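You operate a simulated robot arm through the tools that you are given. There is no shell and no other tool. Be economical: measure what you need, move in short steps, check, and stop when the job is done.

You run a simulated two-armed robot. Do the job below in one go: nothing can be reset, and whatever is moved stays where it is left.

TASK
Pick up the brown parts carton that says "Sensors" from the top of the end table with one hand, pass it to the other hand and put it on the lower shelf of the trolley. Set down upright: brown parts carton.

Only the result counts: the job must be done as asked and must still hold three seconds after the hand-in. Knocking over, shifting, dropping, spilling or breaking anything else fails it.

THE ROBOT
Two 7-joint arms with three-finger grippers on one trunk, on a base that drives. Base frame: it is fixed to the floor where the robot stands at the start and does not move with it; the origin is under the middle of the robot, x ahead of it, y to its left, z up. Readings come in m, rad, newtons and seconds.
The left shoulder is at the start at [0.03, 0.124, 1.058], the right one opposite. With the tool pointing down near the work surface each hand reaches from about 0.1 to 0.78 m from the robot's upright axis, wherever it stands, measured 20 degrees to its own side. Places, roughly: lower shelf of the trolley [3.2, -1.8, 0.4]. Payload 2.2 kg a hand.
The tool frame of a hand sits at the grasp point between the pads (the TCP): z along the fingers, y along the line on which they close. The tips reach 0.028 m beyond it. Largest opening 0.102 m; the body of the gripper starts 0.071 m behind the TCP.
Orientation is told as [roll, pitch, yaw] about the base's x, y, z axes, in that order, counted from this pose: with the fingers straight down and closing along the base's y, the tool's x points along the base's -x, its y along +y and its z along -z.

THE INTERFACE
- The arms move only by the tool jog_arm. It takes "left_commands", "right_commands" or both (then of equal length, played together; a hand with none holds still); each is a list of rows, each a list of 3 entries, a list of its own where there are three numbers: the closure, from 0 (fully open) to 1 (shut), then the shift along the tool's x, y, z in m, then the turn, a rotation vector about the tool's x, y, z in rad. In form: [[jaw, [x, y, z], [rx, ry, rz]], ...]. A call has 1 to 8 rows; each row shifts and turns the commanded pose from where the row before left it, along the tool's axes as they then stand. A row lasts 0.2 s, in which the tool goes at most 0.05 m and 0.15 rad; a call with a longer step from one row to the next is refused whole, and so is a gripper value outside its range. A pose out of reach is approached as far as the arm can. The call stops where the force on the tool passes 40 N (or 10 N more than at its start, if that is more) or the arm is blocked; 0.2 s more then pass. Each finger halts on what it meets, pressing with about 43 N; the grip force reading is that of the motor and also rises with nothing between the fingers. The clock runs only during rows and for 0.2 s after the last one: add rows that do not move to give the fingers time. The reply holds the time, the measured pose of the TCP, the force on the tool along the base axes, the opening and the grip force, in the units named above and with some noise, with the torque about the TCP (base axes, N m) and any sound that the robot's microphone picked up.
- Cameras (640 x 400 px; columns grow to the right, rows downward): "scene" is now at [0.0353, 0.013, 1.7611]; the picture's right is [0.21, -0.98, 0.00], its down [-0.85, -0.18, -0.50] and it looks along [0.48, 0.10, -0.87] (base axes); focal length 264 px, centre (320, 200). "left" rides on the left gripper at [0.072, 0.038, -0.086] in its tool frame; the picture's right is [-0.46, 0.89, 0.00], its down [-0.60, -0.32, -0.73] and it looks along [-0.65, -0.34, 0.68] (tool axes); focal length 256 px, centre (320, 200). "right" rides on the right gripper at [0.069, 0.044, -0.086] in its tool frame; the picture's right is [-0.53, 0.85, 0.00], its down [-0.58, -0.36, -0.73] and it looks along [-0.62, -0.39, 0.68] (tool axes); focal length 256 px, centre (320, 200). There is no depth. A picture from a camera that has moved, and an enlarged one, comes with that camera's place and axes in the base frame and with its lens.
- get_image(camera): a new picture of that camera. It takes no simulated time.
- slide_trunk(by): slides the trunk up (or, below 0, down) by that many m; the arms and the scene camera ride with it, the base frame stays. It gives what a move gives, with no picture.
- base_move(legs): drives the robot by 1 to 6 legs, each [ahead, left, turn to the left] in m, m and rad, along the robot's own axes; the way and the turn of a leg run together, so that a leg with both is an arc; at most 1.5 m and 3.142 rad a leg. The arms and the cameras ride along, it lands a little off, and it stops where it bumps. It gives what a move gives.
- head_to(pan, tilt): turns the head with the scene camera to pan (to the left, within 2.496 rad either way) and tilt (down, from -0.506 to 1.204), counted from straight ahead of the robot. It gives what a move gives.
- close_up(camera, box): a new picture of the part [left, top, right, bottom] of that camera's present view, enlarged. It takes no simulated time.
- hand_in(): hands the job in; it is judged then, once.

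Work in short steps. Places have to be worked out from the pictures, the camera data and where the tool is seen: move nearer, look again, correct. Check each grasp and each placing, and mend what went wrong. You have 120 turns and 108 pictures in all, those below and enlarged ones among them. Open the grippers and draw the arms clear of the work before you hand the job in, unless the task says otherwise; then end with one line.

The tools are called after "Request:" as a command line: name --argument value ..., lists and objects as JSON in quotes. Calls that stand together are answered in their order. jog_arm: Moves the arms, as the interface text tells. Its arguments: {"type":"object","properties":{"left_commands":{"type":"array","items":{"type":"array"}},"right_commands":{"type":"array","items":{"type":"array"}}},"required":[]} The other tools are called the same way: slide_trunk (by) slides the trunk up or down; base_move (legs) drives the base; head_to (pan, tilt) turns the head that bears the scene camera; get_image (camera) takes a picture; close_up (camera, box) takes an enlarged picture of a part of a camera's view; hand_in () hands the job in.

At the start:

```text
t: 0.0
left_position: [0.5195, 0.2734, 1.0959]
left_orientation: [0.0, -0.001, -0.001]
left_wrist_force: [0.1, 0.0, -0.5]
left_ft_torque: [0.01, 0.01, 0.0]
left_gripper_width: 0.1019
left_finger_force: 0.1
right_position: [0.3995, -0.1247, 1.0603]
right_orientation: [-0.001, 0.0, 0.001]
right_wrist_force: [0.4, -0.6, 1.2]
right_ft_torque: [0.0, 0.02, -0.02]
right_gripper_width: 0.1018
right_finger_force: 0.1
trunk travel left (down, up): [-0.3, 0.24]
robot x, y, heading: [-0.0001, -0.0001, -0.003]
head pan, tilt: [0.208, 1.052]
```

scene: 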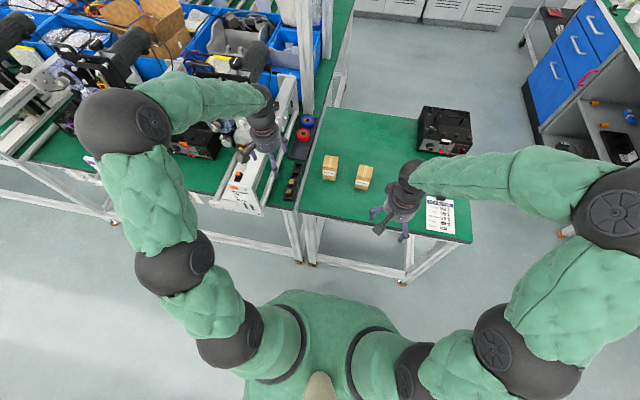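
right: 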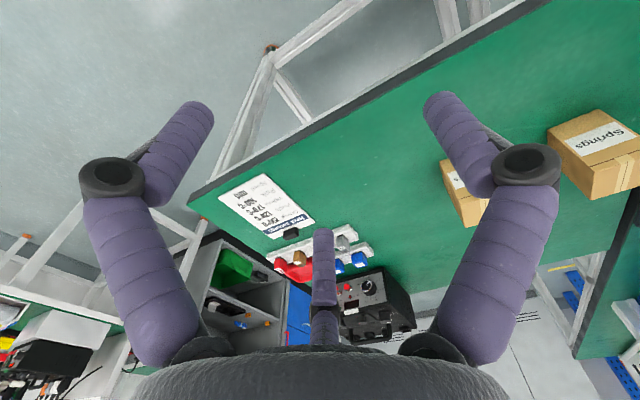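
left: 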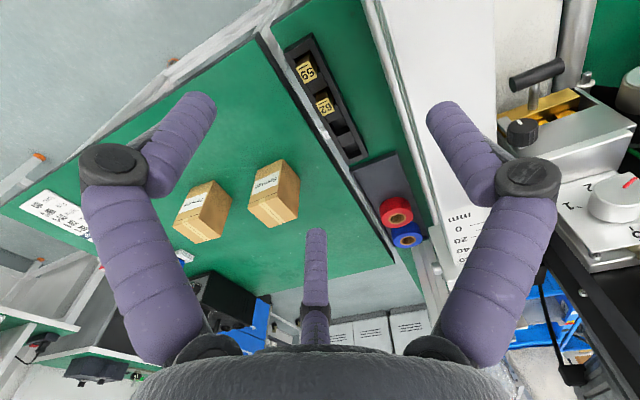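

Two cartons stand on the green end table; one reads "Springs". I zoom in to tell which is which.

Request:
close_up --camera "left" --box '[160, 140, 320, 260]'

Request:
close_up --camera "scene" --box '[300, 130, 400, 210]'

Request:
close_up --camera "right" --box '[400, 80, 640, 240]'

```text
3.33 times, centred on (240, 200) of left
camera zoom: at [0.446, 0.3098, 1.1816], right [0.46, 0.89, 0.0], down [0.6, -0.32, 0.73], along [0.65, -0.34, -0.68], focal length 853 px, centre (587, 200)
```

zoom: 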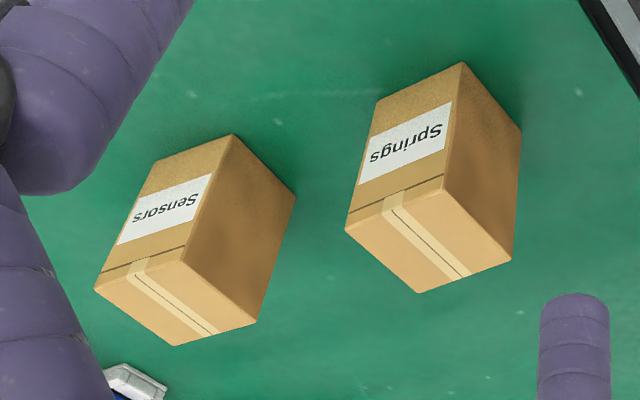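

```text
5.00 times, centred on (350, 170) of scene
camera zoom: at [0.0353, 0.013, 1.7611], right [0.21, -0.98, 0.0], down [-0.85, -0.18, -0.5], along [0.48, 0.1, -0.87], focal length 1317 px, centre (170, 350)
```

zoom: 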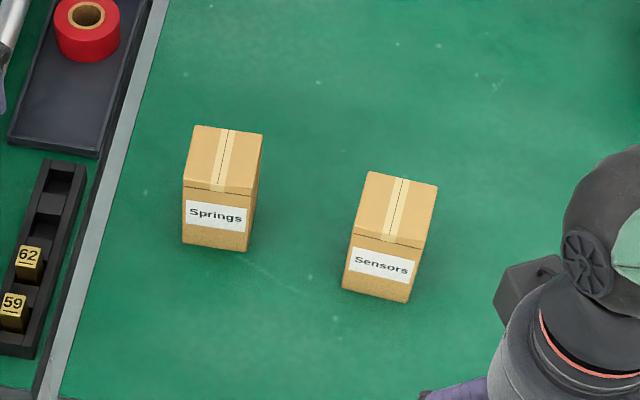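

```text
2.50 times, centred on (520, 160) of right
camera zoom: at [0.3284, -0.0806, 1.1471], right [0.53, 0.85, 0.0], down [0.58, -0.36, 0.73], along [0.62, -0.39, -0.68], focal length 640 px, centre (-180, 300)
```

zoom: 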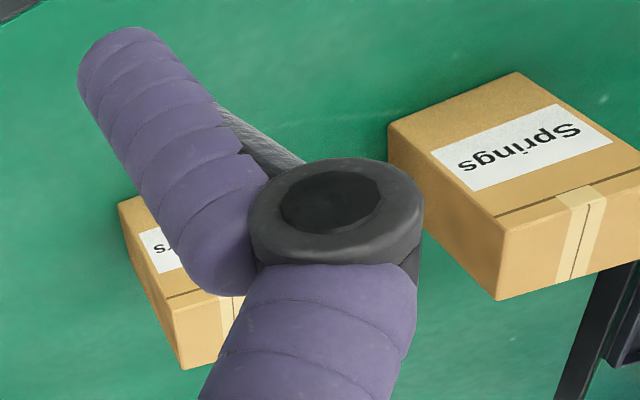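

The Sensors carton is the right one; triangulating puts its top centre near [0.66, -0.037, 0.92], about 0.054 x 0.06 x 0.085 m, table at z about 0.837. Before planning grasps I look at the trolley.

Request:
head_to --pan -0.5 --tilt 0.4

Request:
get_image --camera "scene"

```text
t: 1.1
left_position: [0.5186, 0.2724, 1.0963]
left_orientation: [0.0, -0.001, -0.002]
left_wrist_force: [0.1, -0.2, 0.4]
left_ft_torque: [0.02, -0.04, -0.01]
left_gripper_width: 0.102
left_finger_force: 0.1
right_position: [0.4001, -0.1253, 1.06]
right_orientation: [0.0, 0.0, 0.0]
right_wrist_force: [-0.1, -0.6, 0.2]
right_ft_torque: [0.02, -0.01, 0.02]
right_gripper_width: 0.1022
right_finger_force: 0.0
trunk travel left (down, up): [-0.3, 0.24]
robot x, y, heading: [-0.0016, -0.0031, 0.005]
head pan, tilt: [-0.499, 0.4]
```

```text
101 pictures are left
camera scene: at [0.0518, -0.0449, 1.8148], right [-0.48, -0.88, 0.0], down [-0.34, 0.19, -0.92], along [0.81, -0.44, -0.39], focal length 264 px, centre (320, 200)
```

scene: 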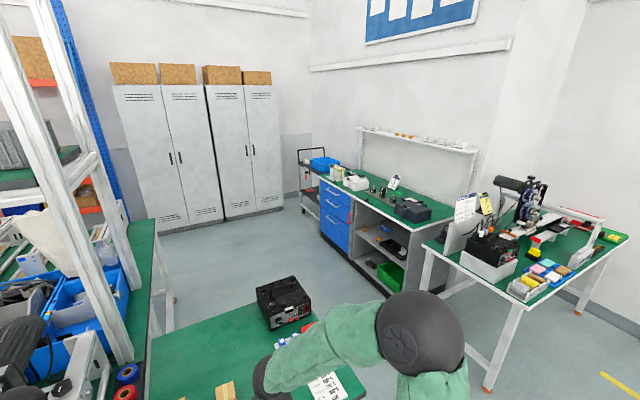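

Request:
close_up --camera "scene" --box '[270, 120, 400, 260]'

```text
2.86 times, centred on (335, 190) of scene
camera zoom: at [0.0518, -0.0449, 1.8148], right [-0.48, -0.88, 0.0], down [-0.34, 0.19, -0.92], along [0.81, -0.44, -0.39], focal length 753 px, centre (277, 229)
```

zoom: 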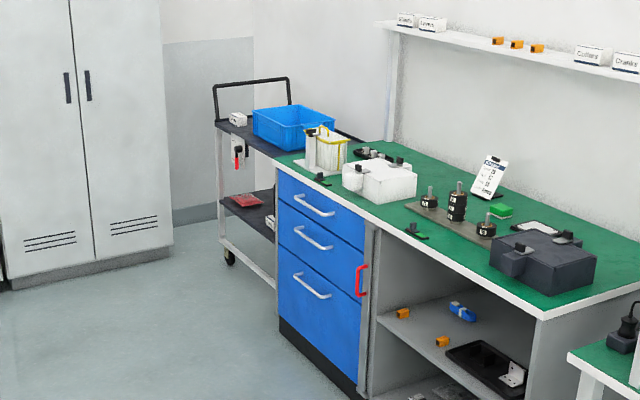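

The trolley stands beyond the bench, its side reachable from the +y side. The plan is for the right hand to pick top-down, the left to take the carton tilted from the front, then drive. I move the right hand above the carton.

Request:
jog_arm --right_commands '[[0, [-0.0433, 0.0147, 0.005], [0, 0, 0.01]], [0, [-0.0433, 0.0147, 0.005], [0, 0, 0.01]], [0, [-0.0433, 0.0147, 0.005], [0, 0, 0.01]], [0, [-0.0433, 0.0147, 0.005], [0, 0, 0.01]], [0, [-0.0433, 0.0147, 0.005], [0, 0, 0.01]], [0, [-0.0433, 0.0147, 0.005], [0, 0, 0.01]], [0, [0, 0, 0], [0, 0, 0]]]'

Request:
head_to --pan 0.0 --tilt 1.0

Request:
get_image --camera "right"

Request:
get_image --camera "scene"

Request:
get_image --camera "left"

```text
t: 2.7
left_position: [0.5185, 0.2714, 1.0966]
left_orientation: [0.001, 0.0, 0.002]
left_wrist_force: [-0.1, 0.2, -0.1]
left_ft_torque: [0.05, -0.05, 0.02]
left_gripper_width: 0.1022
left_finger_force: 0.1
right_position: [0.66, -0.0425, 1.0291]
right_orientation: [0.0, 0.001, -0.059]
right_wrist_force: [-0.6, -0.1, -0.3]
right_ft_torque: [0.02, 0.0, -0.02]
right_gripper_width: 0.1023
right_finger_force: 0.0
trunk travel left (down, up): [-0.3, 0.24]
robot x, y, heading: [-0.0016, -0.0003, 0.001]
head pan, tilt: [-0.499, 0.4]
```

```text
t: 3.7
left_position: [0.5191, 0.272, 1.0964]
left_orientation: [0.002, -0.001, -0.001]
left_wrist_force: [0.1, 0.4, -0.2]
left_ft_torque: [0.02, 0.0, 0.01]
left_gripper_width: 0.1019
left_finger_force: 0.0
right_position: [0.6606, -0.0427, 1.0293]
right_orientation: [0.003, 0.0, -0.059]
right_wrist_force: [0.5, 0.2, 0.3]
right_ft_torque: [0.0, 0.01, 0.03]
right_gripper_width: 0.1019
right_finger_force: 0.1
trunk travel left (down, up): [-0.3, 0.24]
robot x, y, heading: [0.0027, -0.0017, 0.0]
head pan, tilt: [0.0, 1.0]
```

```text
99 pictures are left
camera right: at [0.5923, 0.0062, 1.1148], right [0.58, 0.81, 0.0], down [0.55, -0.4, 0.73], along [0.59, -0.43, -0.68], focal length 256 px, centre (320, 200)
```

right: 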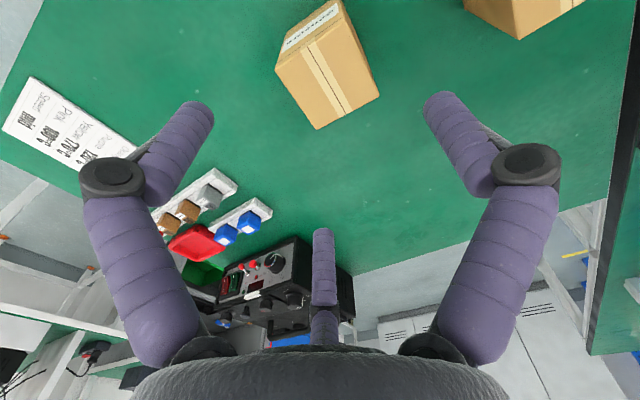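

```text
98 pictures are left
camera scene: at [0.0403, -0.0006, 1.7647], right [0.0, -1.0, 0.0], down [-0.84, 0.0, -0.54], along [0.54, 0.0, -0.84], focal length 264 px, centre (320, 200)
```

scene: 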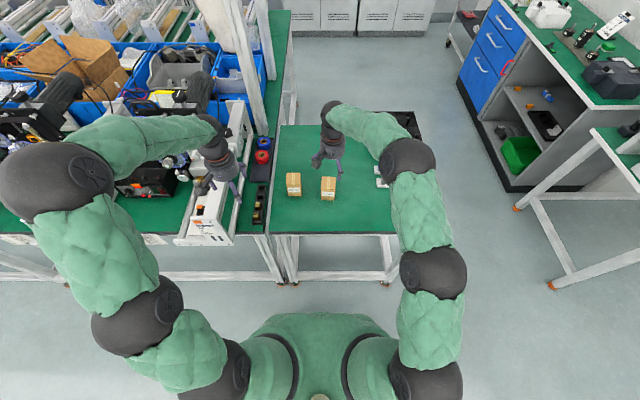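

```text
97 pictures are left
camera left: at [0.4461, 0.3098, 1.1815], right [0.46, 0.89, 0.0], down [0.6, -0.32, 0.73], along [0.65, -0.34, -0.68], focal length 256 px, centre (320, 200)
```

left: 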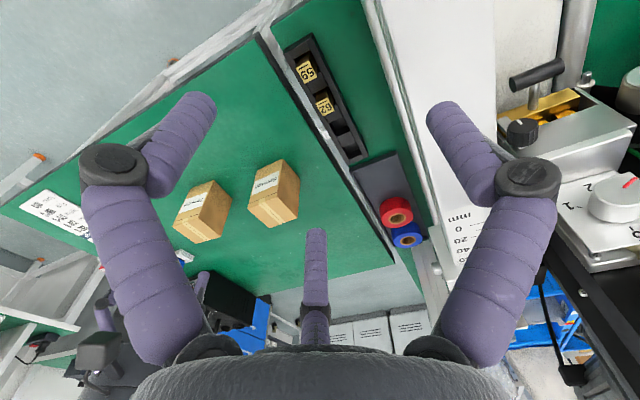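

The right camera confirms the carton's top centre at about [0.66, -0.037, 0.92]. I correct y by 6 mm and come down to TCP z 0.915 with the jaw open.

Request:
jog_arm --right_commands '[[0, [0, 0.006, 0.03], [0, 0, 0]], [0, [0, 0, 0.03], [0, 0, 0]], [0, [0, 0, 0.03], [0, 0, 0]], [0, [0, 0, 0.024], [0, 0, 0]], [0, [0, 0, 0], [0, 0, 0]]]'

Request:
get_image --camera "right"

Request:
close_up --camera "left" --box '[120, 120, 320, 280]'

```text
t: 4.9
left_position: [0.5192, 0.2721, 1.0958]
left_orientation: [-0.002, -0.001, 0.0]
left_wrist_force: [-0.1, 0.4, 0.6]
left_ft_torque: [-0.01, 0.01, -0.01]
left_gripper_width: 0.102
left_finger_force: 0.0
right_position: [0.6613, -0.0365, 0.9154]
right_orientation: [-0.001, -0.001, -0.059]
right_wrist_force: [-0.1, 0.7, -0.9]
right_ft_torque: [0.0, 0.07, 0.02]
right_gripper_width: 0.1018
right_finger_force: 0.0
trunk travel left (down, up): [-0.3, 0.24]
robot x, y, heading: [-0.0003, 0.0033, -0.001]
head pan, tilt: [0.0, 1.0]
```

```text
96 pictures are left
camera right: at [0.5916, 0.0118, 1.0023], right [0.58, 0.81, 0.0], down [0.55, -0.4, 0.73], along [0.59, -0.43, -0.68], focal length 256 px, centre (320, 200)
```

right: 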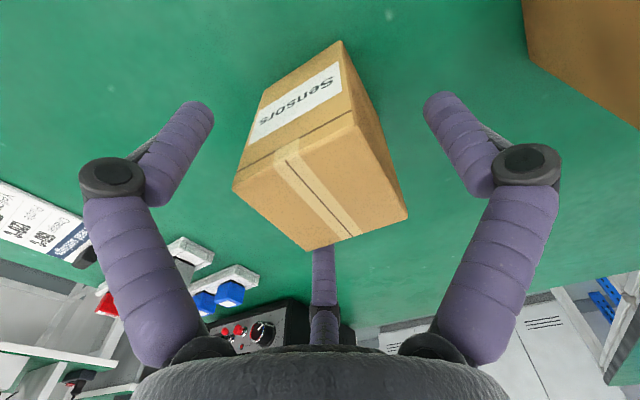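

```text
2.50 times, centred on (220, 200) of left
camera zoom: at [0.446, 0.3098, 1.1816], right [0.46, 0.89, 0.0], down [0.6, -0.32, 0.73], along [0.65, -0.34, -0.68], focal length 640 px, centre (570, 200)
```

zoom: 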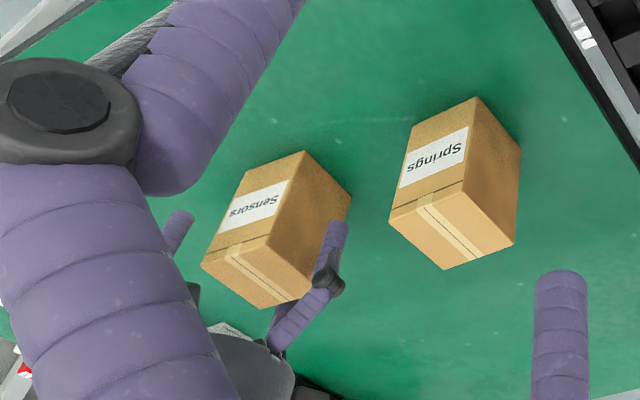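

The carton sits centred between the fingers. I close gently in place.

Request:
jog_arm --right_commands '[[0.3, [0, 0, 0], [0, 0, 0]], [0.6, [0, 0, 0], [0, 0, 0]], [1, [0, 0, 0], [0, 0, 0]], [1, [0, 0, 0], [0, 0, 0]], [1, [0, 0, 0], [0, 0, 0]]]'

Request:
get_image --camera "right"

```text
t: 6.1
left_position: [0.5188, 0.2737, 1.0963]
left_orientation: [0.0, 0.0, -0.001]
left_wrist_force: [-0.7, -1.2, -1.2]
left_ft_torque: [0.02, 0.01, -0.06]
left_gripper_width: 0.1017
left_finger_force: 0.0
right_position: [0.6594, -0.0361, 0.9155]
right_orientation: [0.0, -0.001, -0.061]
right_wrist_force: [-0.7, -0.8, 0.9]
right_ft_torque: [-0.17, 0.04, -0.03]
right_gripper_width: 0.0648
right_finger_force: 43.0
trunk travel left (down, up): [-0.3, 0.24]
robot x, y, heading: [0.0015, -0.0002, -0.003]
head pan, tilt: [0.0, 1.0]
```

```text
94 pictures are left
camera right: at [0.5914, 0.0118, 1.0025], right [0.58, 0.81, 0.0], down [0.55, -0.4, 0.73], along [0.59, -0.43, -0.68], focal length 256 px, centre (320, 200)
```

right: 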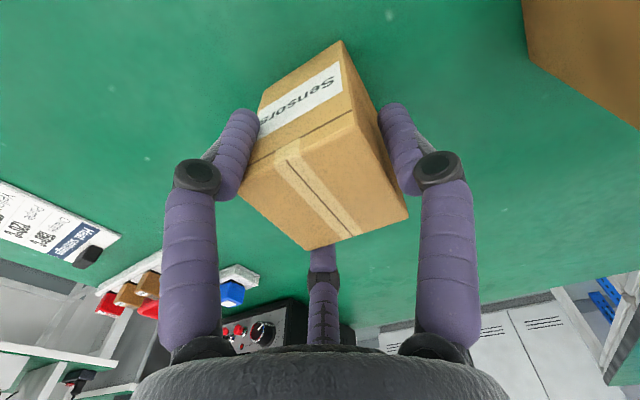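

Grip force is 43 N at 0.065 m opening. I lift straight up and bring the carton slightly back to the handover place.

Request:
jog_arm --right_commands '[[1, [0, 0, -0.03], [0, 0, 0]], [1, [0, 0, -0.04], [0, 0, 0]], [1, [0, 0, -0.04], [0, 0, 0]], [1, [0.02, 0.0, -0.04], [0, 0, 0]], [1, [0.02, 0.01, -0.03], [0, 0, 0]], [1, [0.02, 0.02, -0.02], [0, 0, -0.06]], [1, [0, 0, 0], [0, 0, 0]]]'

Request:
get_image --camera "right"

Request:
get_image --camera "left"

```text
t: 7.7
left_position: [0.5195, 0.2696, 1.0957]
left_orientation: [-0.001, 0.002, 0.0]
left_wrist_force: [-0.2, -0.5, 0.8]
left_ft_torque: [-0.01, 0.0, 0.01]
left_gripper_width: 0.102
left_finger_force: 0.1
right_position: [0.6032, -0.004, 1.1137]
right_orientation: [0.0, 0.0, -0.001]
right_wrist_force: [-0.8, 1.1, -2.5]
right_ft_torque: [0.03, -0.03, 0.02]
right_gripper_width: 0.0653
right_finger_force: 42.5
trunk travel left (down, up): [-0.3, 0.24]
robot x, y, heading: [-0.0012, 0.0002, 0.001]
head pan, tilt: [0.0, 1.0]
```

```text
93 pictures are left
camera right: at [0.5331, 0.041, 1.2015], right [0.53, 0.85, 0.0], down [0.58, -0.36, 0.73], along [0.62, -0.39, -0.68], focal length 256 px, centre (320, 200)
```

right: 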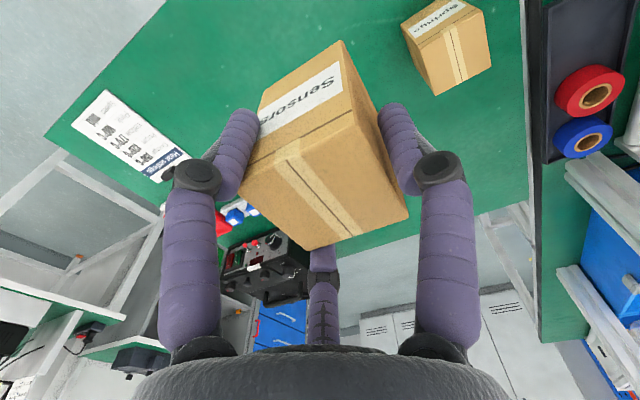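

```text
92 pictures are left
camera left: at [0.4468, 0.3093, 1.1813], right [0.47, 0.89, 0.0], down [0.6, -0.32, 0.73], along [0.65, -0.34, -0.68], focal length 256 px, centre (320, 200)
```

left: 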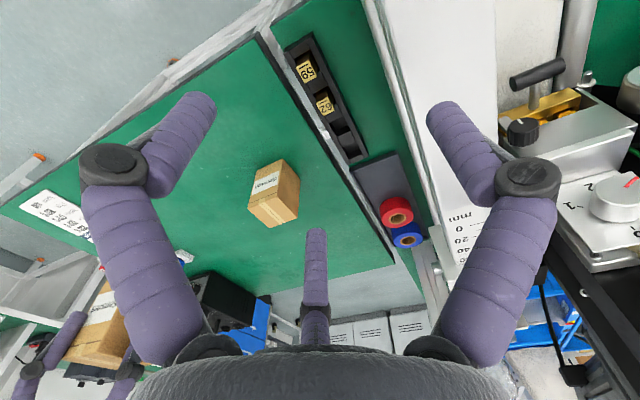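

The carton is held firmly, its bottom at about z 1.035-1.05. I now pitch the left hand up to point forward, 30° below horizontal.

Request:
jog_arm --left_commands '[[0, [0, 0, 0], [0, -0.15, 0]], [0, [0, 0, 0], [0, -0.15, 0]], [0, [0, 0, 0], [0, -0.15, 0]], [0, [0, 0, 0], [0, -0.15, 0]], [0, [0, 0, 0], [0, -0.15, 0]], [0, [0, 0, 0], [0, -0.15, 0]], [0, [0, 0, 0], [0, -0.147, 0]], [0, [0, 0, 0], [0, 0, 0]]]'

Request:
get_image --camera "left"

Request:
get_image --camera "scene"

```text
t: 9.5
left_position: [0.5177, 0.2539, 1.0937]
left_orientation: [-0.087, -0.967, 0.008]
left_wrist_force: [0.6, 0.3, -0.3]
left_ft_torque: [0.0, 0.0, -0.02]
left_gripper_width: 0.1022
left_finger_force: 0.1
left hand out of reach, approached as far as the arm can: row 7
right_position: [0.6035, -0.0019, 1.1148]
right_orientation: [0.001, 0.001, 0.0]
right_wrist_force: [-0.2, -0.5, -1.7]
right_ft_torque: [-0.03, -0.01, -0.01]
right_gripper_width: 0.0651
right_finger_force: 42.9
trunk travel left (down, up): [-0.3, 0.24]
robot x, y, heading: [-0.0006, -0.0017, -0.005]
head pan, tilt: [0.0, 1.0]
```

```text
91 pictures are left
camera left: at [0.4073, 0.2993, 1.0797], right [0.32, 0.88, 0.34], down [-0.28, -0.26, 0.93], along [0.91, -0.39, 0.16], focal length 256 px, centre (320, 200)
```

left: 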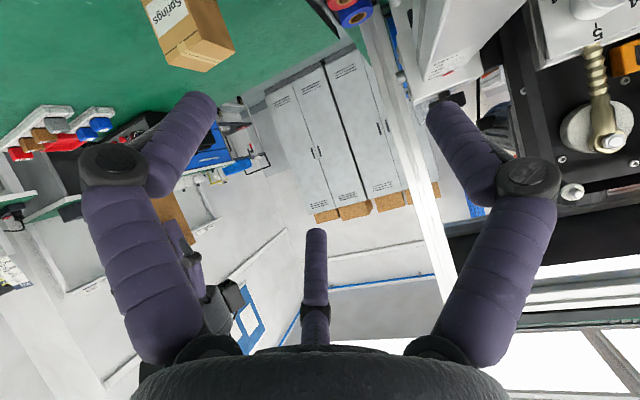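

```text
90 pictures are left
camera scene: at [0.0406, -0.0002, 1.7647], right [0.0, -1.0, 0.0], down [-0.84, 0.0, -0.54], along [0.54, 0.0, -0.84], focal length 264 px, centre (320, 200)
```

scene: 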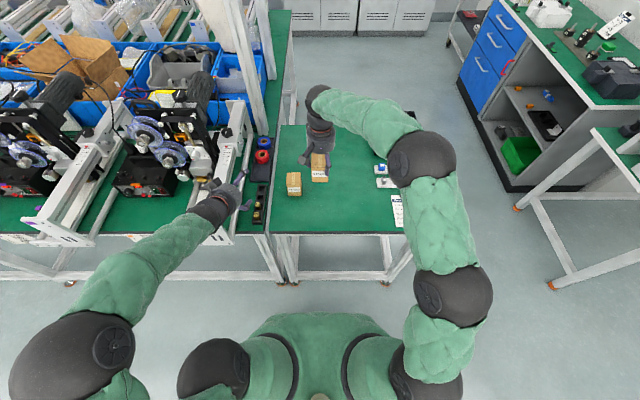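

The left arm wants to come in from its own side, so I use a 45° yawed approach: both hands turn -45° about the vertical, with the left drawing in toward the carton.

Request:
jog_arm --left_commands '[[0, [0.0012, -0.0283, -0.0187], [0.1133, 0, 0.0654]], [0, [-0.0008, -0.0302, -0.0154], [0.1133, 0, 0.0654]], [0, [-0.0028, -0.0317, -0.0118], [0.1133, 0, 0.0654]], [0, [-0.0049, -0.0325, -0.0082], [0.1133, 0, 0.0654]], [0, [-0.007, -0.0329, -0.0045], [0.1133, 0, 0.0654]], [0, [-0.0092, -0.0326, -0.0007], [0.1133, 0, 0.0654]], [0, [0, 0, 0], [0, 0, 0]]]' --right_commands '[[1, [0, 0, 0], [0, 0, 0.131]], [1, [0, 0, 0], [0, 0, 0.131]], [1, [0, 0, 0], [0, 0, 0.131]], [1, [0, 0, 0], [0, 0, 0.131]], [1, [0, 0, 0], [0, 0, 0.131]], [1, [0, 0, 0], [0, 0, 0.131]], [1, [0, 0, 0], [0, 0, 0]]]'

Request:
get_image --camera "left"

Request:
get_image --camera "scene"

```text
t: 11.1
left_position: [0.4189, 0.1002, 1.1452]
left_orientation: [-0.002, -1.048, -0.787]
left_wrist_force: [0.0, 0.0, -0.2]
left_ft_torque: [-0.01, -0.04, -0.01]
left_gripper_width: 0.1022
left_finger_force: 0.1
right_position: [0.602, -0.0036, 1.1147]
right_orientation: [0.0, 0.002, -0.789]
right_wrist_force: [0.4, -0.3, -1.5]
right_ft_torque: [-0.02, 0.01, -0.01]
right_gripper_width: 0.0655
right_finger_force: 42.6
trunk travel left (down, up): [-0.3, 0.24]
robot x, y, heading: [0.0027, -0.0001, 0.001]
head pan, tilt: [0.0, 1.0]
```

```text
89 pictures are left
camera left: at [0.3681, 0.2048, 1.1248], right [0.79, 0.46, 0.4], down [-0.46, 0.01, 0.89], along [0.41, -0.89, 0.22], focal length 256 px, centre (320, 200)
```

left: 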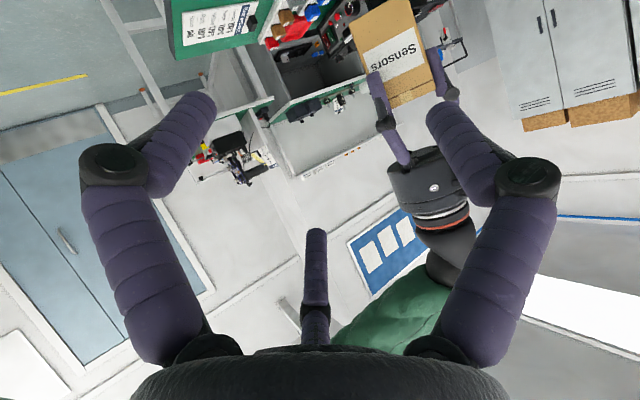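

```text
88 pictures are left
camera scene: at [0.04, -0.0004, 1.7646], right [0.0, -1.0, 0.0], down [-0.84, 0.0, -0.54], along [0.54, 0.0, -0.84], focal length 264 px, centre (320, 200)
```

scene: 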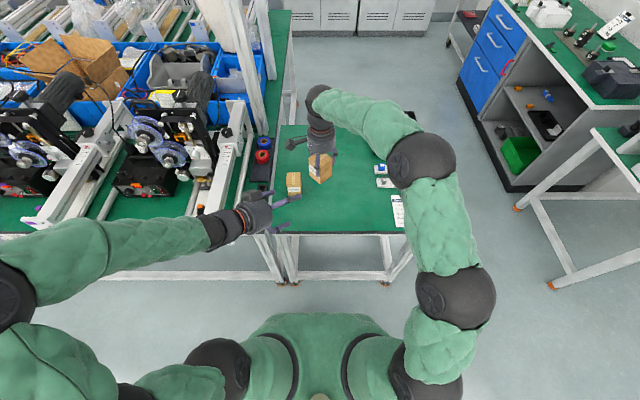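

Left hand reached pitch -60°, yaw -45° exactly. I zoom in on the carton from the left camera to measure its bottom edge.

Request:
close_up --camera "left" --box '[320, 0, 480, 120]'

```text
3.33 times, centred on (400, 60) of left
camera zoom: at [0.3681, 0.2048, 1.1248], right [0.79, 0.46, 0.4], down [-0.46, 0.01, 0.89], along [0.41, -0.89, 0.22], focal length 853 px, centre (53, 667)
```

zoom: 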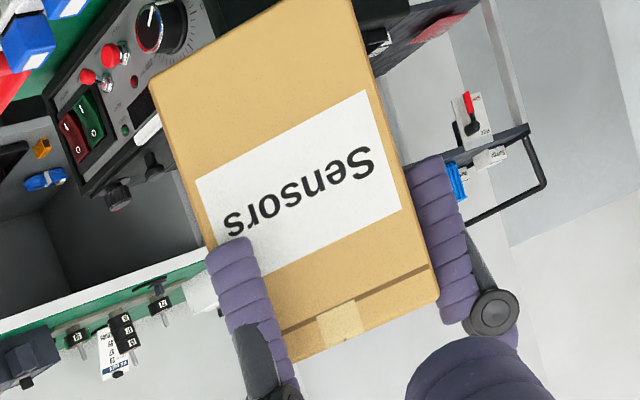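

The carton spans about z 1.043 to 1.128. I bring the left hand to a pre-grasp 10 cm back along its approach line.

Request:
jog_arm --left_commands '[[0, [-0.0079, 0.014, 0.0261], [0, 0, 0]], [0, [-0.0079, 0.014, 0.0261], [0, 0, 0]], [0, [-0.0079, 0.014, 0.0261], [0, 0, 0]], [0, [-0.0079, 0.014, 0.0261], [0, 0, 0]], [0, [0, 0, 0], [0, 0, 0]]]'

Request:
get_image --camera "left"

Request:
get_image --camera "right"

```text
t: 12.3
left_position: [0.5328, 0.0687, 1.1229]
left_orientation: [0.002, -1.047, -0.784]
left_wrist_force: [0.1, -0.5, -0.1]
left_ft_torque: [0.01, 0.03, -0.02]
left_gripper_width: 0.1019
left_finger_force: 0.1
right_position: [0.6028, -0.0027, 1.1159]
right_orientation: [0.0, 0.002, -0.786]
right_wrist_force: [0.6, 1.8, -1.2]
right_ft_torque: [0.0, -0.02, 0.0]
right_gripper_width: 0.065
right_finger_force: 43.6
trunk travel left (down, up): [-0.3, 0.24]
robot x, y, heading: [0.0002, -0.0013, 0.003]
head pan, tilt: [0.0, 1.0]
```

```text
86 pictures are left
camera left: at [0.4808, 0.1733, 1.1027], right [0.79, 0.46, 0.4], down [-0.46, 0.01, 0.89], along [0.41, -0.89, 0.22], focal length 256 px, centre (320, 200)
```

left: 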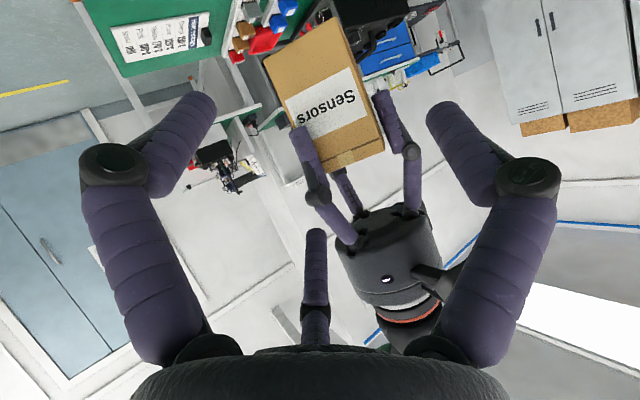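

```text
85 pictures are left
camera right: at [0.5826, 0.077, 1.2026], right [0.98, 0.22, 0.0], down [0.15, -0.67, 0.73], along [0.16, -0.71, -0.68], focal length 256 px, centre (320, 200)
```

right: 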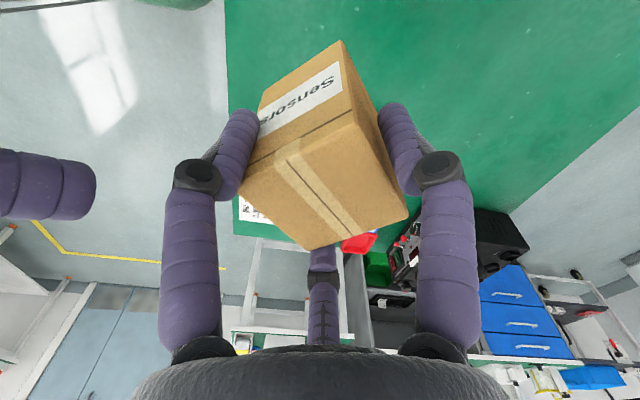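

The left hand is lined up. I advance in small rows along the approach with the jaw open, watching force.

Request:
jog_arm --left_commands '[[0, [0, -0.001, 0.025], [0, 0, 0]], [0, [0, -0.001, 0.02], [0, 0, 0]], [0, [0, 0, 0.015], [0, 0, 0]], [0, [0, 0, 0], [0, 0, 0]]]'

Request:
get_image --camera "left"

Request:
get_image --camera "right"

```text
t: 12.7
left_position: [0.5477, 0.0515, 1.1111]
left_orientation: [0.003, -1.052, -0.793]
left_wrist_force: [-1.9, 0.6, 1.0]
left_ft_torque: [-0.11, -0.08, -0.09]
left_gripper_width: 0.1023
left_finger_force: 0.1
right_position: [0.6076, -0.0092, 1.1125]
right_orientation: [0.004, -0.009, -0.789]
right_wrist_force: [2.0, -1.3, -3.4]
right_ft_torque: [0.04, 0.05, 0.03]
right_gripper_width: 0.0651
right_finger_force: 43.4
trunk travel left (down, up): [-0.3, 0.24]
robot x, y, heading: [0.0038, -0.0007, -0.0]
head pan, tilt: [0.0, 1.0]
stopped in row 2 (right hand): the force on the tool passed its limit at 59 N (the readings are from after the stop); the commanded pose is now the measured one
```

```text
84 pictures are left
camera left: at [0.4963, 0.1554, 1.0902], right [0.79, 0.46, 0.41], down [-0.46, 0.01, 0.89], along [0.4, -0.89, 0.22], focal length 256 px, centre (320, 200)
```

left: 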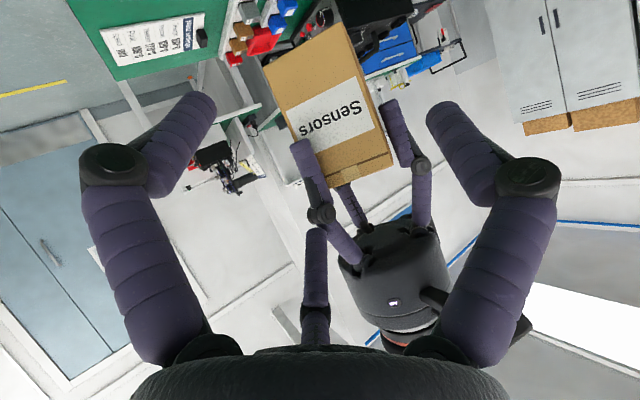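

```text
83 pictures are left
camera right: at [0.5878, 0.0715, 1.1996], right [0.98, 0.22, 0.01], down [0.14, -0.66, 0.73], along [0.16, -0.72, -0.68], focal length 256 px, centre (320, 200)
```

right: 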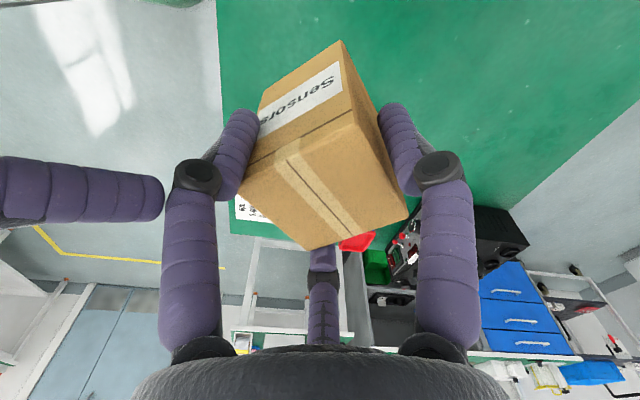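

A contact at 59 N occurred: the upper finger of the left hand met the right hand's finger (the hands look three-fingered). I back the left hand off and inspect both grippers.

Request:
jog_arm --left_commands '[[0, [0, 0, -0.03], [0, 0, 0]], [0, [0, 0, -0.04], [0, 0, 0]], [0, [0, 0, 0], [0, 0, 0]]]'

Request:
close_up --camera "scene" --box '[220, 80, 380, 220]'

Request:
close_up --camera "left" --box '[240, 0, 480, 300]'

```text
t: 13.5
left_position: [0.5079, 0.095, 1.1456]
left_orientation: [0.001, -1.052, -0.789]
left_wrist_force: [0.0, -0.7, 0.5]
left_ft_torque: [-0.02, -0.02, -0.05]
left_gripper_width: 0.1018
left_finger_force: 0.1
right_position: [0.6085, -0.0088, 1.1134]
right_orientation: [0.004, -0.008, -0.789]
right_wrist_force: [-0.4, 0.3, -2.1]
right_ft_torque: [-0.02, 0.04, 0.0]
right_gripper_width: 0.065
right_finger_force: 42.8
trunk travel left (down, up): [-0.3, 0.24]
robot x, y, heading: [-0.0028, -0.002, 0.002]
head pan, tilt: [0.0, 1.0]
```

```text
2.86 times, centred on (300, 150) of scene
camera zoom: at [0.0417, -0.0011, 1.7646], right [0.0, -1.0, 0.0], down [-0.84, 0.0, -0.54], along [0.54, 0.0, -0.84], focal length 753 px, centre (377, 343)
```

zoom: 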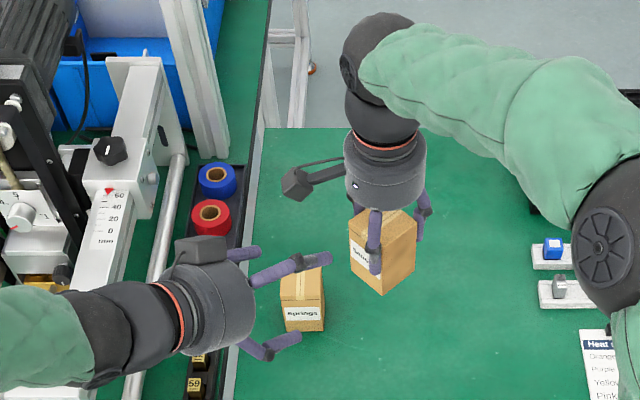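

```text
1.33 times, centred on (360, 150) of left
camera zoom: at [0.4558, 0.1995, 1.1258], right [0.79, 0.46, 0.4], down [-0.46, 0.01, 0.89], along [0.4, -0.89, 0.22], focal length 341 px, centre (267, 267)
```

zoom: 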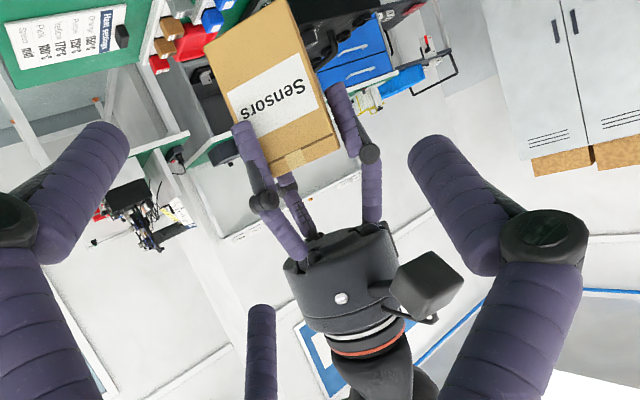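

The scene close-up shows three-fingered hands: thumb on +y, two spread fingers on -y, with a camera bracket on the side. A clean air pass is for the left hand to come in level from the right hand's thumb side. It should be rolled so its camera is up, gripping only the near half of the carton. I back the left off and roll both hands.

Request:
jog_arm --left_commands '[[0, [0, 0, -0.04], [0, 0, 0]], [0, [0, 0, 0], [0, 0, 0.15]], [0, [0, 0, 0], [0, 0, 0.15]], [0, [0, 0, 0], [0, 0, 0.15]], [0, [0, 0, 0], [0, 0, 0.15]], [0, [0, 0, 0], [0, 0, 0.15]], [0, [0, 0, 0], [0, 0, 0.15]], [0, [0, 0, 0], [0, 0, 0.15]]]' --right_commands '[[1, [0, 0, 0], [0, 0, -0.143]], [1, [0, 0, 0], [0, 0, -0.143]], [1, [0, 0, 0], [0, 0, -0.143]], [1, [0, 0, 0], [0, 0, -0.143]], [1, [0, 0, 0], [0, 0, -0.143]], [1, [0, 0, 0], [0, 0, -0.143]], [1, [0, 0, 0], [0, 0, -0.143]], [1, [0, 0, 0], [0, 0, -0.143]]]'

```text
t: 15.3
left_position: [0.4813, 0.119, 1.1657]
left_orientation: [0.993, -0.445, -2.084]
left_wrist_force: [-0.1, 0.7, -0.5]
left_ft_torque: [-0.01, 0.02, 0.05]
left_gripper_width: 0.1019
left_finger_force: 0.0
right_position: [0.6067, -0.0079, 1.1136]
right_orientation: [-0.008, -0.009, 0.356]
right_wrist_force: [0.2, 0.1, -1.2]
right_ft_torque: [0.04, 0.0, 0.03]
right_gripper_width: 0.065
right_finger_force: 43.1
trunk travel left (down, up): [-0.3, 0.24]
robot x, y, heading: [-0.0036, 0.0004, 0.003]
head pan, tilt: [0.0, 1.0]
```

The roll is working without limits. I continue the left roll by 1.2 more and finish the right turn to +45°.

Request:
jog_arm --left_commands '[[0, [0, 0, 0], [0, 0, 0.15]], [0, [0, 0, 0], [0, 0, 0.15]], [0, [0, 0, 0], [0, 0, 0.15]], [0, [0, 0, 0], [0, 0, 0.15]], [0, [0, 0, 0], [0, 0, 0.15]], [0, [0, 0, 0], [0, 0, 0.15]], [0, [0, 0, 0], [0, 0, 0.15]], [0, [0, 0, 0], [0, 0, 0.15]]]' --right_commands '[[1, [0, 0, 0], [0, 0, -0.143]], [1, [0, 0, 0], [0, 0, -0.143]], [1, [0, 0, 0], [0, 0, -0.143]], [1, [0, 0, 0], [0, 0, 0]], [1, [0, 0, 0], [0, 0, 0]], [1, [0, 0, 0], [0, 0, 0]], [1, [0, 0, 0], [0, 0, 0]], [1, [0, 0, 0], [0, 0, 0]]]'

Request:
jog_arm --left_commands '[[0, [0, 0, 0], [0, 0, 0.15]], [0, [0, 0, 0], [0, 0, 0.15]], [0, [0, 0, 0], [0, 0, 0.15]], [0, [0, 0, 0], [0, 0, 0.15]], [0, [0, 0, 0], [0, 0, 0.15]], [0, [0, 0, 0], [0, 0, 0.142]], [0, [0, 0, 0], [0, 0, 0]]]'

Request:
get_image --camera "left"

Request:
get_image --camera "scene"

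```text
t: 17.1
left_position: [0.4802, 0.119, 1.1649]
left_orientation: [0.939, 0.579, -2.741]
left_wrist_force: [0.2, 0.9, 0.4]
left_ft_torque: [-0.01, 0.0, 0.0]
left_gripper_width: 0.1019
left_finger_force: 0.0
right_position: [0.6074, -0.0089, 1.1135]
right_orientation: [-0.009, -0.005, 0.784]
right_wrist_force: [0.6, -0.6, -2.6]
right_ft_torque: [-0.01, 0.0, 0.04]
right_gripper_width: 0.0651
right_finger_force: 42.8
trunk travel left (down, up): [-0.3, 0.24]
robot x, y, heading: [-0.0024, -0.0009, 0.001]
head pan, tilt: [0.0, 1.0]
```

```text
t: 18.7
left_position: [0.4798, 0.1183, 1.1652]
left_orientation: [-0.003, 1.055, 2.349]
left_wrist_force: [-0.7, 0.6, -0.4]
left_ft_torque: [0.02, 0.02, -0.03]
left_gripper_width: 0.1019
left_finger_force: 0.0
right_position: [0.6063, -0.0088, 1.1132]
right_orientation: [-0.009, -0.006, 0.783]
right_wrist_force: [-0.9, 0.2, -0.9]
right_ft_torque: [-0.03, -0.03, -0.01]
right_gripper_width: 0.0651
right_finger_force: 43.1
trunk travel left (down, up): [-0.3, 0.24]
robot x, y, heading: [-0.0029, 0.0006, -0.0]
head pan, tilt: [0.0, 1.0]
```

```text
80 pictures are left
camera left: at [0.4248, 0.1191, 1.2702], right [-0.79, -0.46, -0.41], down [-0.43, 0.89, -0.16], along [0.43, 0.05, -0.9], focal length 256 px, centre (320, 200)
```

left: 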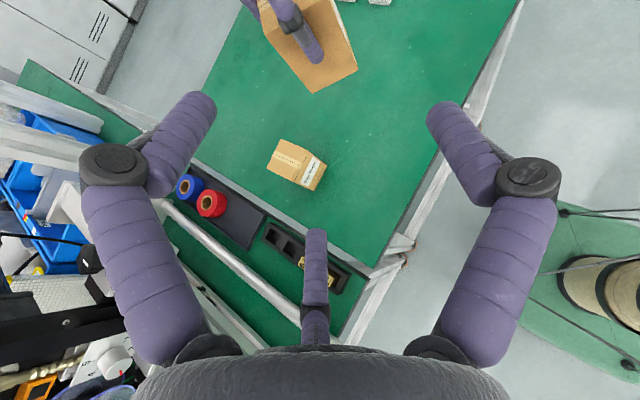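

```text
79 pictures are left
camera scene: at [0.0403, -0.0006, 1.7646], right [0.0, -1.0, 0.0], down [-0.84, 0.0, -0.54], along [0.54, 0.0, -0.84], focal length 264 px, centre (320, 200)
```

scene: 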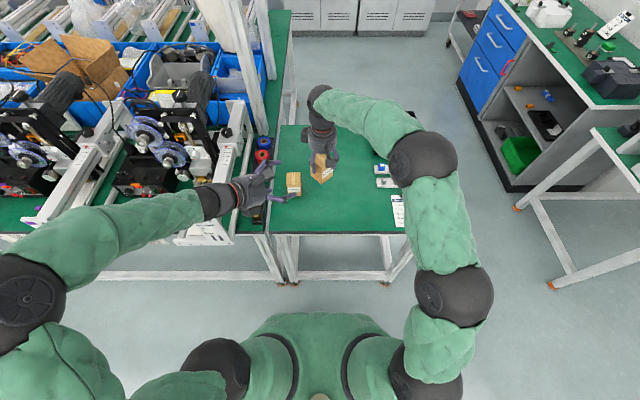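

Both hands are oriented as planned, with the right thumb facing the left hand. I level the left hand and bring it to 12 cm in front of the carton at z 1.10.

Request:
jog_arm --left_commands '[[0, [0, 0, 0], [0, 0.131, 0]], [0, [0, 0, 0], [0, 0.131, 0]], [0, [0, 0, 0], [0, 0.131, 0]], [0, [0, 0, 0], [0, 0.131, 0]], [0, [-0.031, 0, 0.015], [0, 0, 0]], [0, [-0.031, 0, 0.015], [0, 0, 0]], [0, [0, 0, 0], [0, 0, 0]]]'

Request:
get_image --camera "left"

Request:
get_image --camera "right"

Request:
close_up --camera "scene" --box '[220, 80, 380, 220]'

```text
t: 20.3
left_position: [0.503, 0.0977, 1.1031]
left_orientation: [-2.991, 1.563, -0.635]
left_wrist_force: [0.7, 0.3, 0.2]
left_ft_torque: [0.05, 0.0, 0.04]
left_gripper_width: 0.1019
left_finger_force: 0.0
right_position: [0.6066, -0.0078, 1.1142]
right_orientation: [-0.01, -0.005, 0.784]
right_wrist_force: [-0.1, 0.0, -1.5]
right_ft_torque: [0.03, -0.03, -0.03]
right_gripper_width: 0.0652
right_finger_force: 42.4
trunk travel left (down, up): [-0.3, 0.24]
robot x, y, heading: [-0.0, 0.0014, -0.001]
head pan, tilt: [0.0, 1.0]
```

```text
78 pictures are left
camera left: at [0.4148, 0.1322, 1.1748], right [-0.62, -0.63, -0.47], down [-0.29, 0.74, -0.61], along [0.73, -0.25, -0.64], focal length 256 px, centre (320, 200)
```

left: 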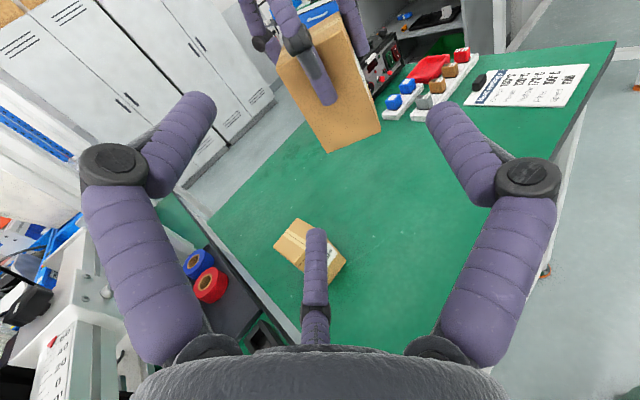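

```text
77 pictures are left
camera right: at [0.5243, -0.0248, 1.2], right [-0.22, 0.98, -0.01], down [0.66, 0.15, 0.74], along [0.72, 0.16, -0.68], focal length 256 px, centre (320, 200)
```

right: 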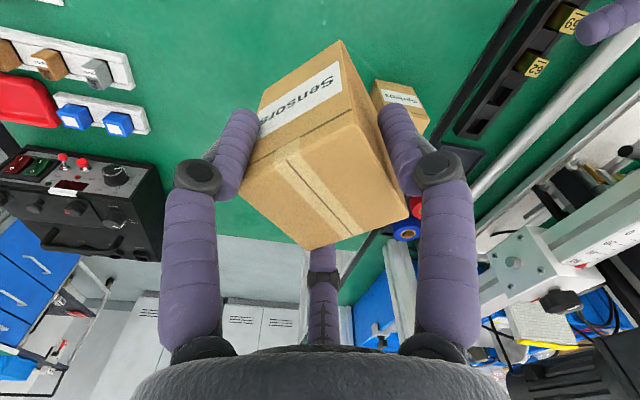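

```text
2.86 times, centred on (300, 150) of scene
camera zoom: at [0.0395, -0.0007, 1.7647], right [0.0, -1.0, 0.0], down [-0.84, 0.0, -0.54], along [0.54, 0.0, -0.84], focal length 753 px, centre (377, 343)
```

zoom: 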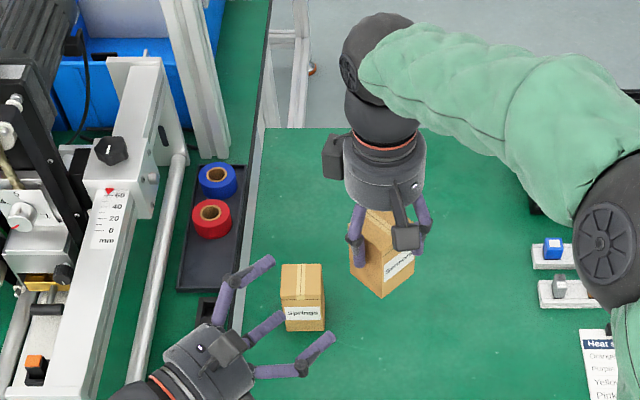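

The geometry now points to radial three-finger grips (opening 0.065, fingers on the label face). The best pass is for the left to enter level with its thumb up over the carton's top, from the side opposite the right thumb. I back off, roll the left -90°, and start turning the right hand 180°.

Request:
jog_arm --left_commands '[[0, [0, 0, -0.045], [0, 0, 0]], [0, [0, 0, 0], [0, 0, -0.1428]], [0, [0, 0, 0], [0, 0, -0.1428]], [0, [0, 0, 0], [0, 0, -0.1428]], [0, [0, 0, 0], [0, 0, -0.1428]], [0, [0, 0, 0], [0, 0, -0.1428]], [0, [0, 0, 0], [0, 0, -0.1428]], [0, [0, 0, 0], [0, 0, -0.1428]]]' --right_commands '[[1, [0, 0, 0], [0, 0, 0]], [1, [0, 0, 0], [0, 0, 0.1496]], [1, [0, 0, 0], [0, 0, 0.1496]], [1, [0, 0, 0], [0, 0, 0.1496]], [1, [0, 0, 0], [0, 0, 0.1496]], [1, [0, 0, 0], [0, 0, 0.1496]], [1, [0, 0, 0], [0, 0, 0.1496]], [1, [0, 0, 0], [0, 0, 0.1496]]]'

Request:
jog_arm --left_commands '[[0, [0, 0, 0], [0, 0, -0.1428]], [0, [0, 0, 0], [0, 0, -0.1428]], [0, [0, 0, 0], [0, 0, -0.1428]], [0, [0, 0, 0], [0, 0, -0.1428]], [0, [0, 0, 0], [0, 0, 0]], [0, [0, 0, 0], [0, 0, 0]], [0, [0, 0, 0], [0, 0, 0]]]' --right_commands '[[1, [0, 0, 0], [0, 0, 0.1496]], [1, [0, 0, 0], [0, 0, 0.1496]], [1, [0, 0, 0], [0, 0, 0.1496]], [1, [0, 0, 0], [0, 0, 0.1496]], [1, [0, 0, 0], [0, 0, 0.1496]], [1, [0, 0, 0], [0, 0, 0.1496]], [1, [0, 0, 0], [0, 0, 0.1496]]]'

Request:
jog_arm --right_commands '[[1, [0, 0, 0], [0, 0, 0.1496]], [1, [0, 0, 0], [0, 0, 0.1496]], [1, [0, 0, 0], [0, 0, 0.1496]], [1, [0, 0, 0], [0, 0, 0.1496]], [1, [0, 0, 0], [0, 0, 0.1496]], [1, [0, 0, 0], [0, 0, 0.1496]], [1, [0, 0, 0], [0, 0, 0.1496]], [1, [0, 0, 0], [0, 0, 0]]]'

Request:
get_image --camera "left"

Request:
close_up --camera "scene" --box '[220, 80, 380, 220]'

```text
t: 22.1
left_position: [0.4699, 0.1283, 1.1024]
left_orientation: [1.582, 0.569, -2.353]
left_wrist_force: [0.0, -0.8, -0.8]
left_ft_torque: [-0.02, 0.0, -0.01]
left_gripper_width: 0.102
left_finger_force: 0.1
right_position: [0.6056, -0.0065, 1.1139]
right_orientation: [0.0, -0.011, -0.268]
right_wrist_force: [-0.1, -0.1, -1.7]
right_ft_torque: [-0.01, 0.0, 0.0]
right_gripper_width: 0.065
right_finger_force: 43.6
trunk travel left (down, up): [-0.3, 0.24]
robot x, y, heading: [-0.0012, 0.0021, 0.002]
head pan, tilt: [0.0, 1.0]
```

```text
t: 23.7
left_position: [0.4694, 0.1289, 1.1026]
left_orientation: [1.578, 0.0, -2.357]
left_wrist_force: [-0.6, -0.2, 0.0]
left_ft_torque: [0.02, -0.01, 0.02]
left_gripper_width: 0.1019
left_finger_force: 0.0
right_position: [0.6076, -0.0092, 1.1143]
right_orientation: [0.01, -0.006, -1.315]
right_wrist_force: [0.3, -0.2, -1.5]
right_ft_torque: [0.01, 0.03, -0.01]
right_gripper_width: 0.065
right_finger_force: 43.2
trunk travel left (down, up): [-0.3, 0.24]
robot x, y, heading: [-0.0008, -0.0014, 0.0]
head pan, tilt: [0.0, 1.0]
```

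```text
t: 25.5
left_position: [0.4699, 0.1289, 1.1035]
left_orientation: [1.579, 0.002, -2.358]
left_wrist_force: [-0.8, 0.3, 0.4]
left_ft_torque: [0.0, 0.01, 0.01]
left_gripper_width: 0.102
left_finger_force: 0.0
right_position: [0.6073, -0.0086, 1.1127]
right_orientation: [0.007, 0.006, -2.359]
right_wrist_force: [-1.0, -0.1, -1.5]
right_ft_torque: [-0.01, -0.02, -0.03]
right_gripper_width: 0.0651
right_finger_force: 43.1
trunk travel left (down, up): [-0.3, 0.24]
robot x, y, heading: [0.0023, -0.002, 0.002]
head pan, tilt: [0.0, 1.0]
```

```text
75 pictures are left
camera left: at [0.4595, 0.241, 1.1401], right [-0.33, -0.32, 0.88], down [-0.94, 0.09, -0.32], along [0.02, -0.94, -0.34], focal length 256 px, centre (320, 200)
```

left: 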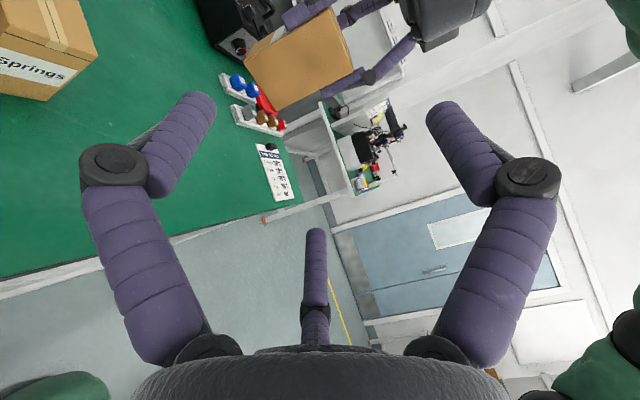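

```text
2.86 times, centred on (300, 150) of scene
camera zoom: at [0.0402, -0.0006, 1.7647], right [0.0, -1.0, 0.0], down [-0.84, 0.0, -0.54], along [0.54, 0.0, -0.84], focal length 753 px, centre (377, 343)
```

zoom: 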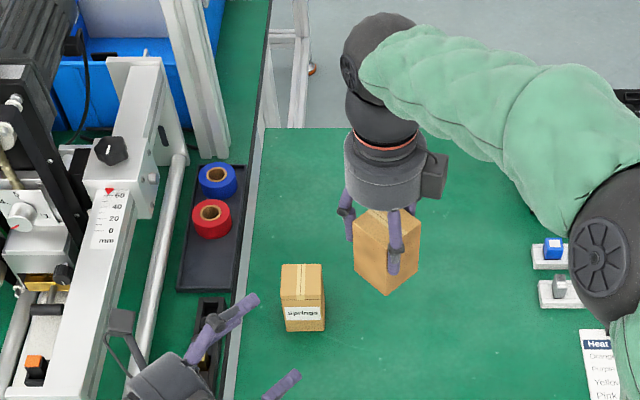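

The near face of the carton is now free between the two right fingers. I zoom in to locate it relative to the left hand.

Request:
close_up --camera "left" --box '[200, 0, 440, 150]'

```text
2.67 times, centred on (320, 75) of left
camera zoom: at [0.4595, 0.241, 1.1401], right [-0.33, -0.32, 0.88], down [-0.94, 0.09, -0.32], along [0.02, -0.94, -0.34], focal length 683 px, centre (320, 533)
```

zoom: 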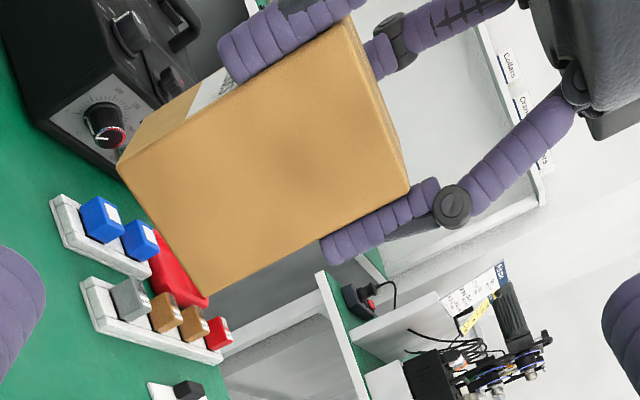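

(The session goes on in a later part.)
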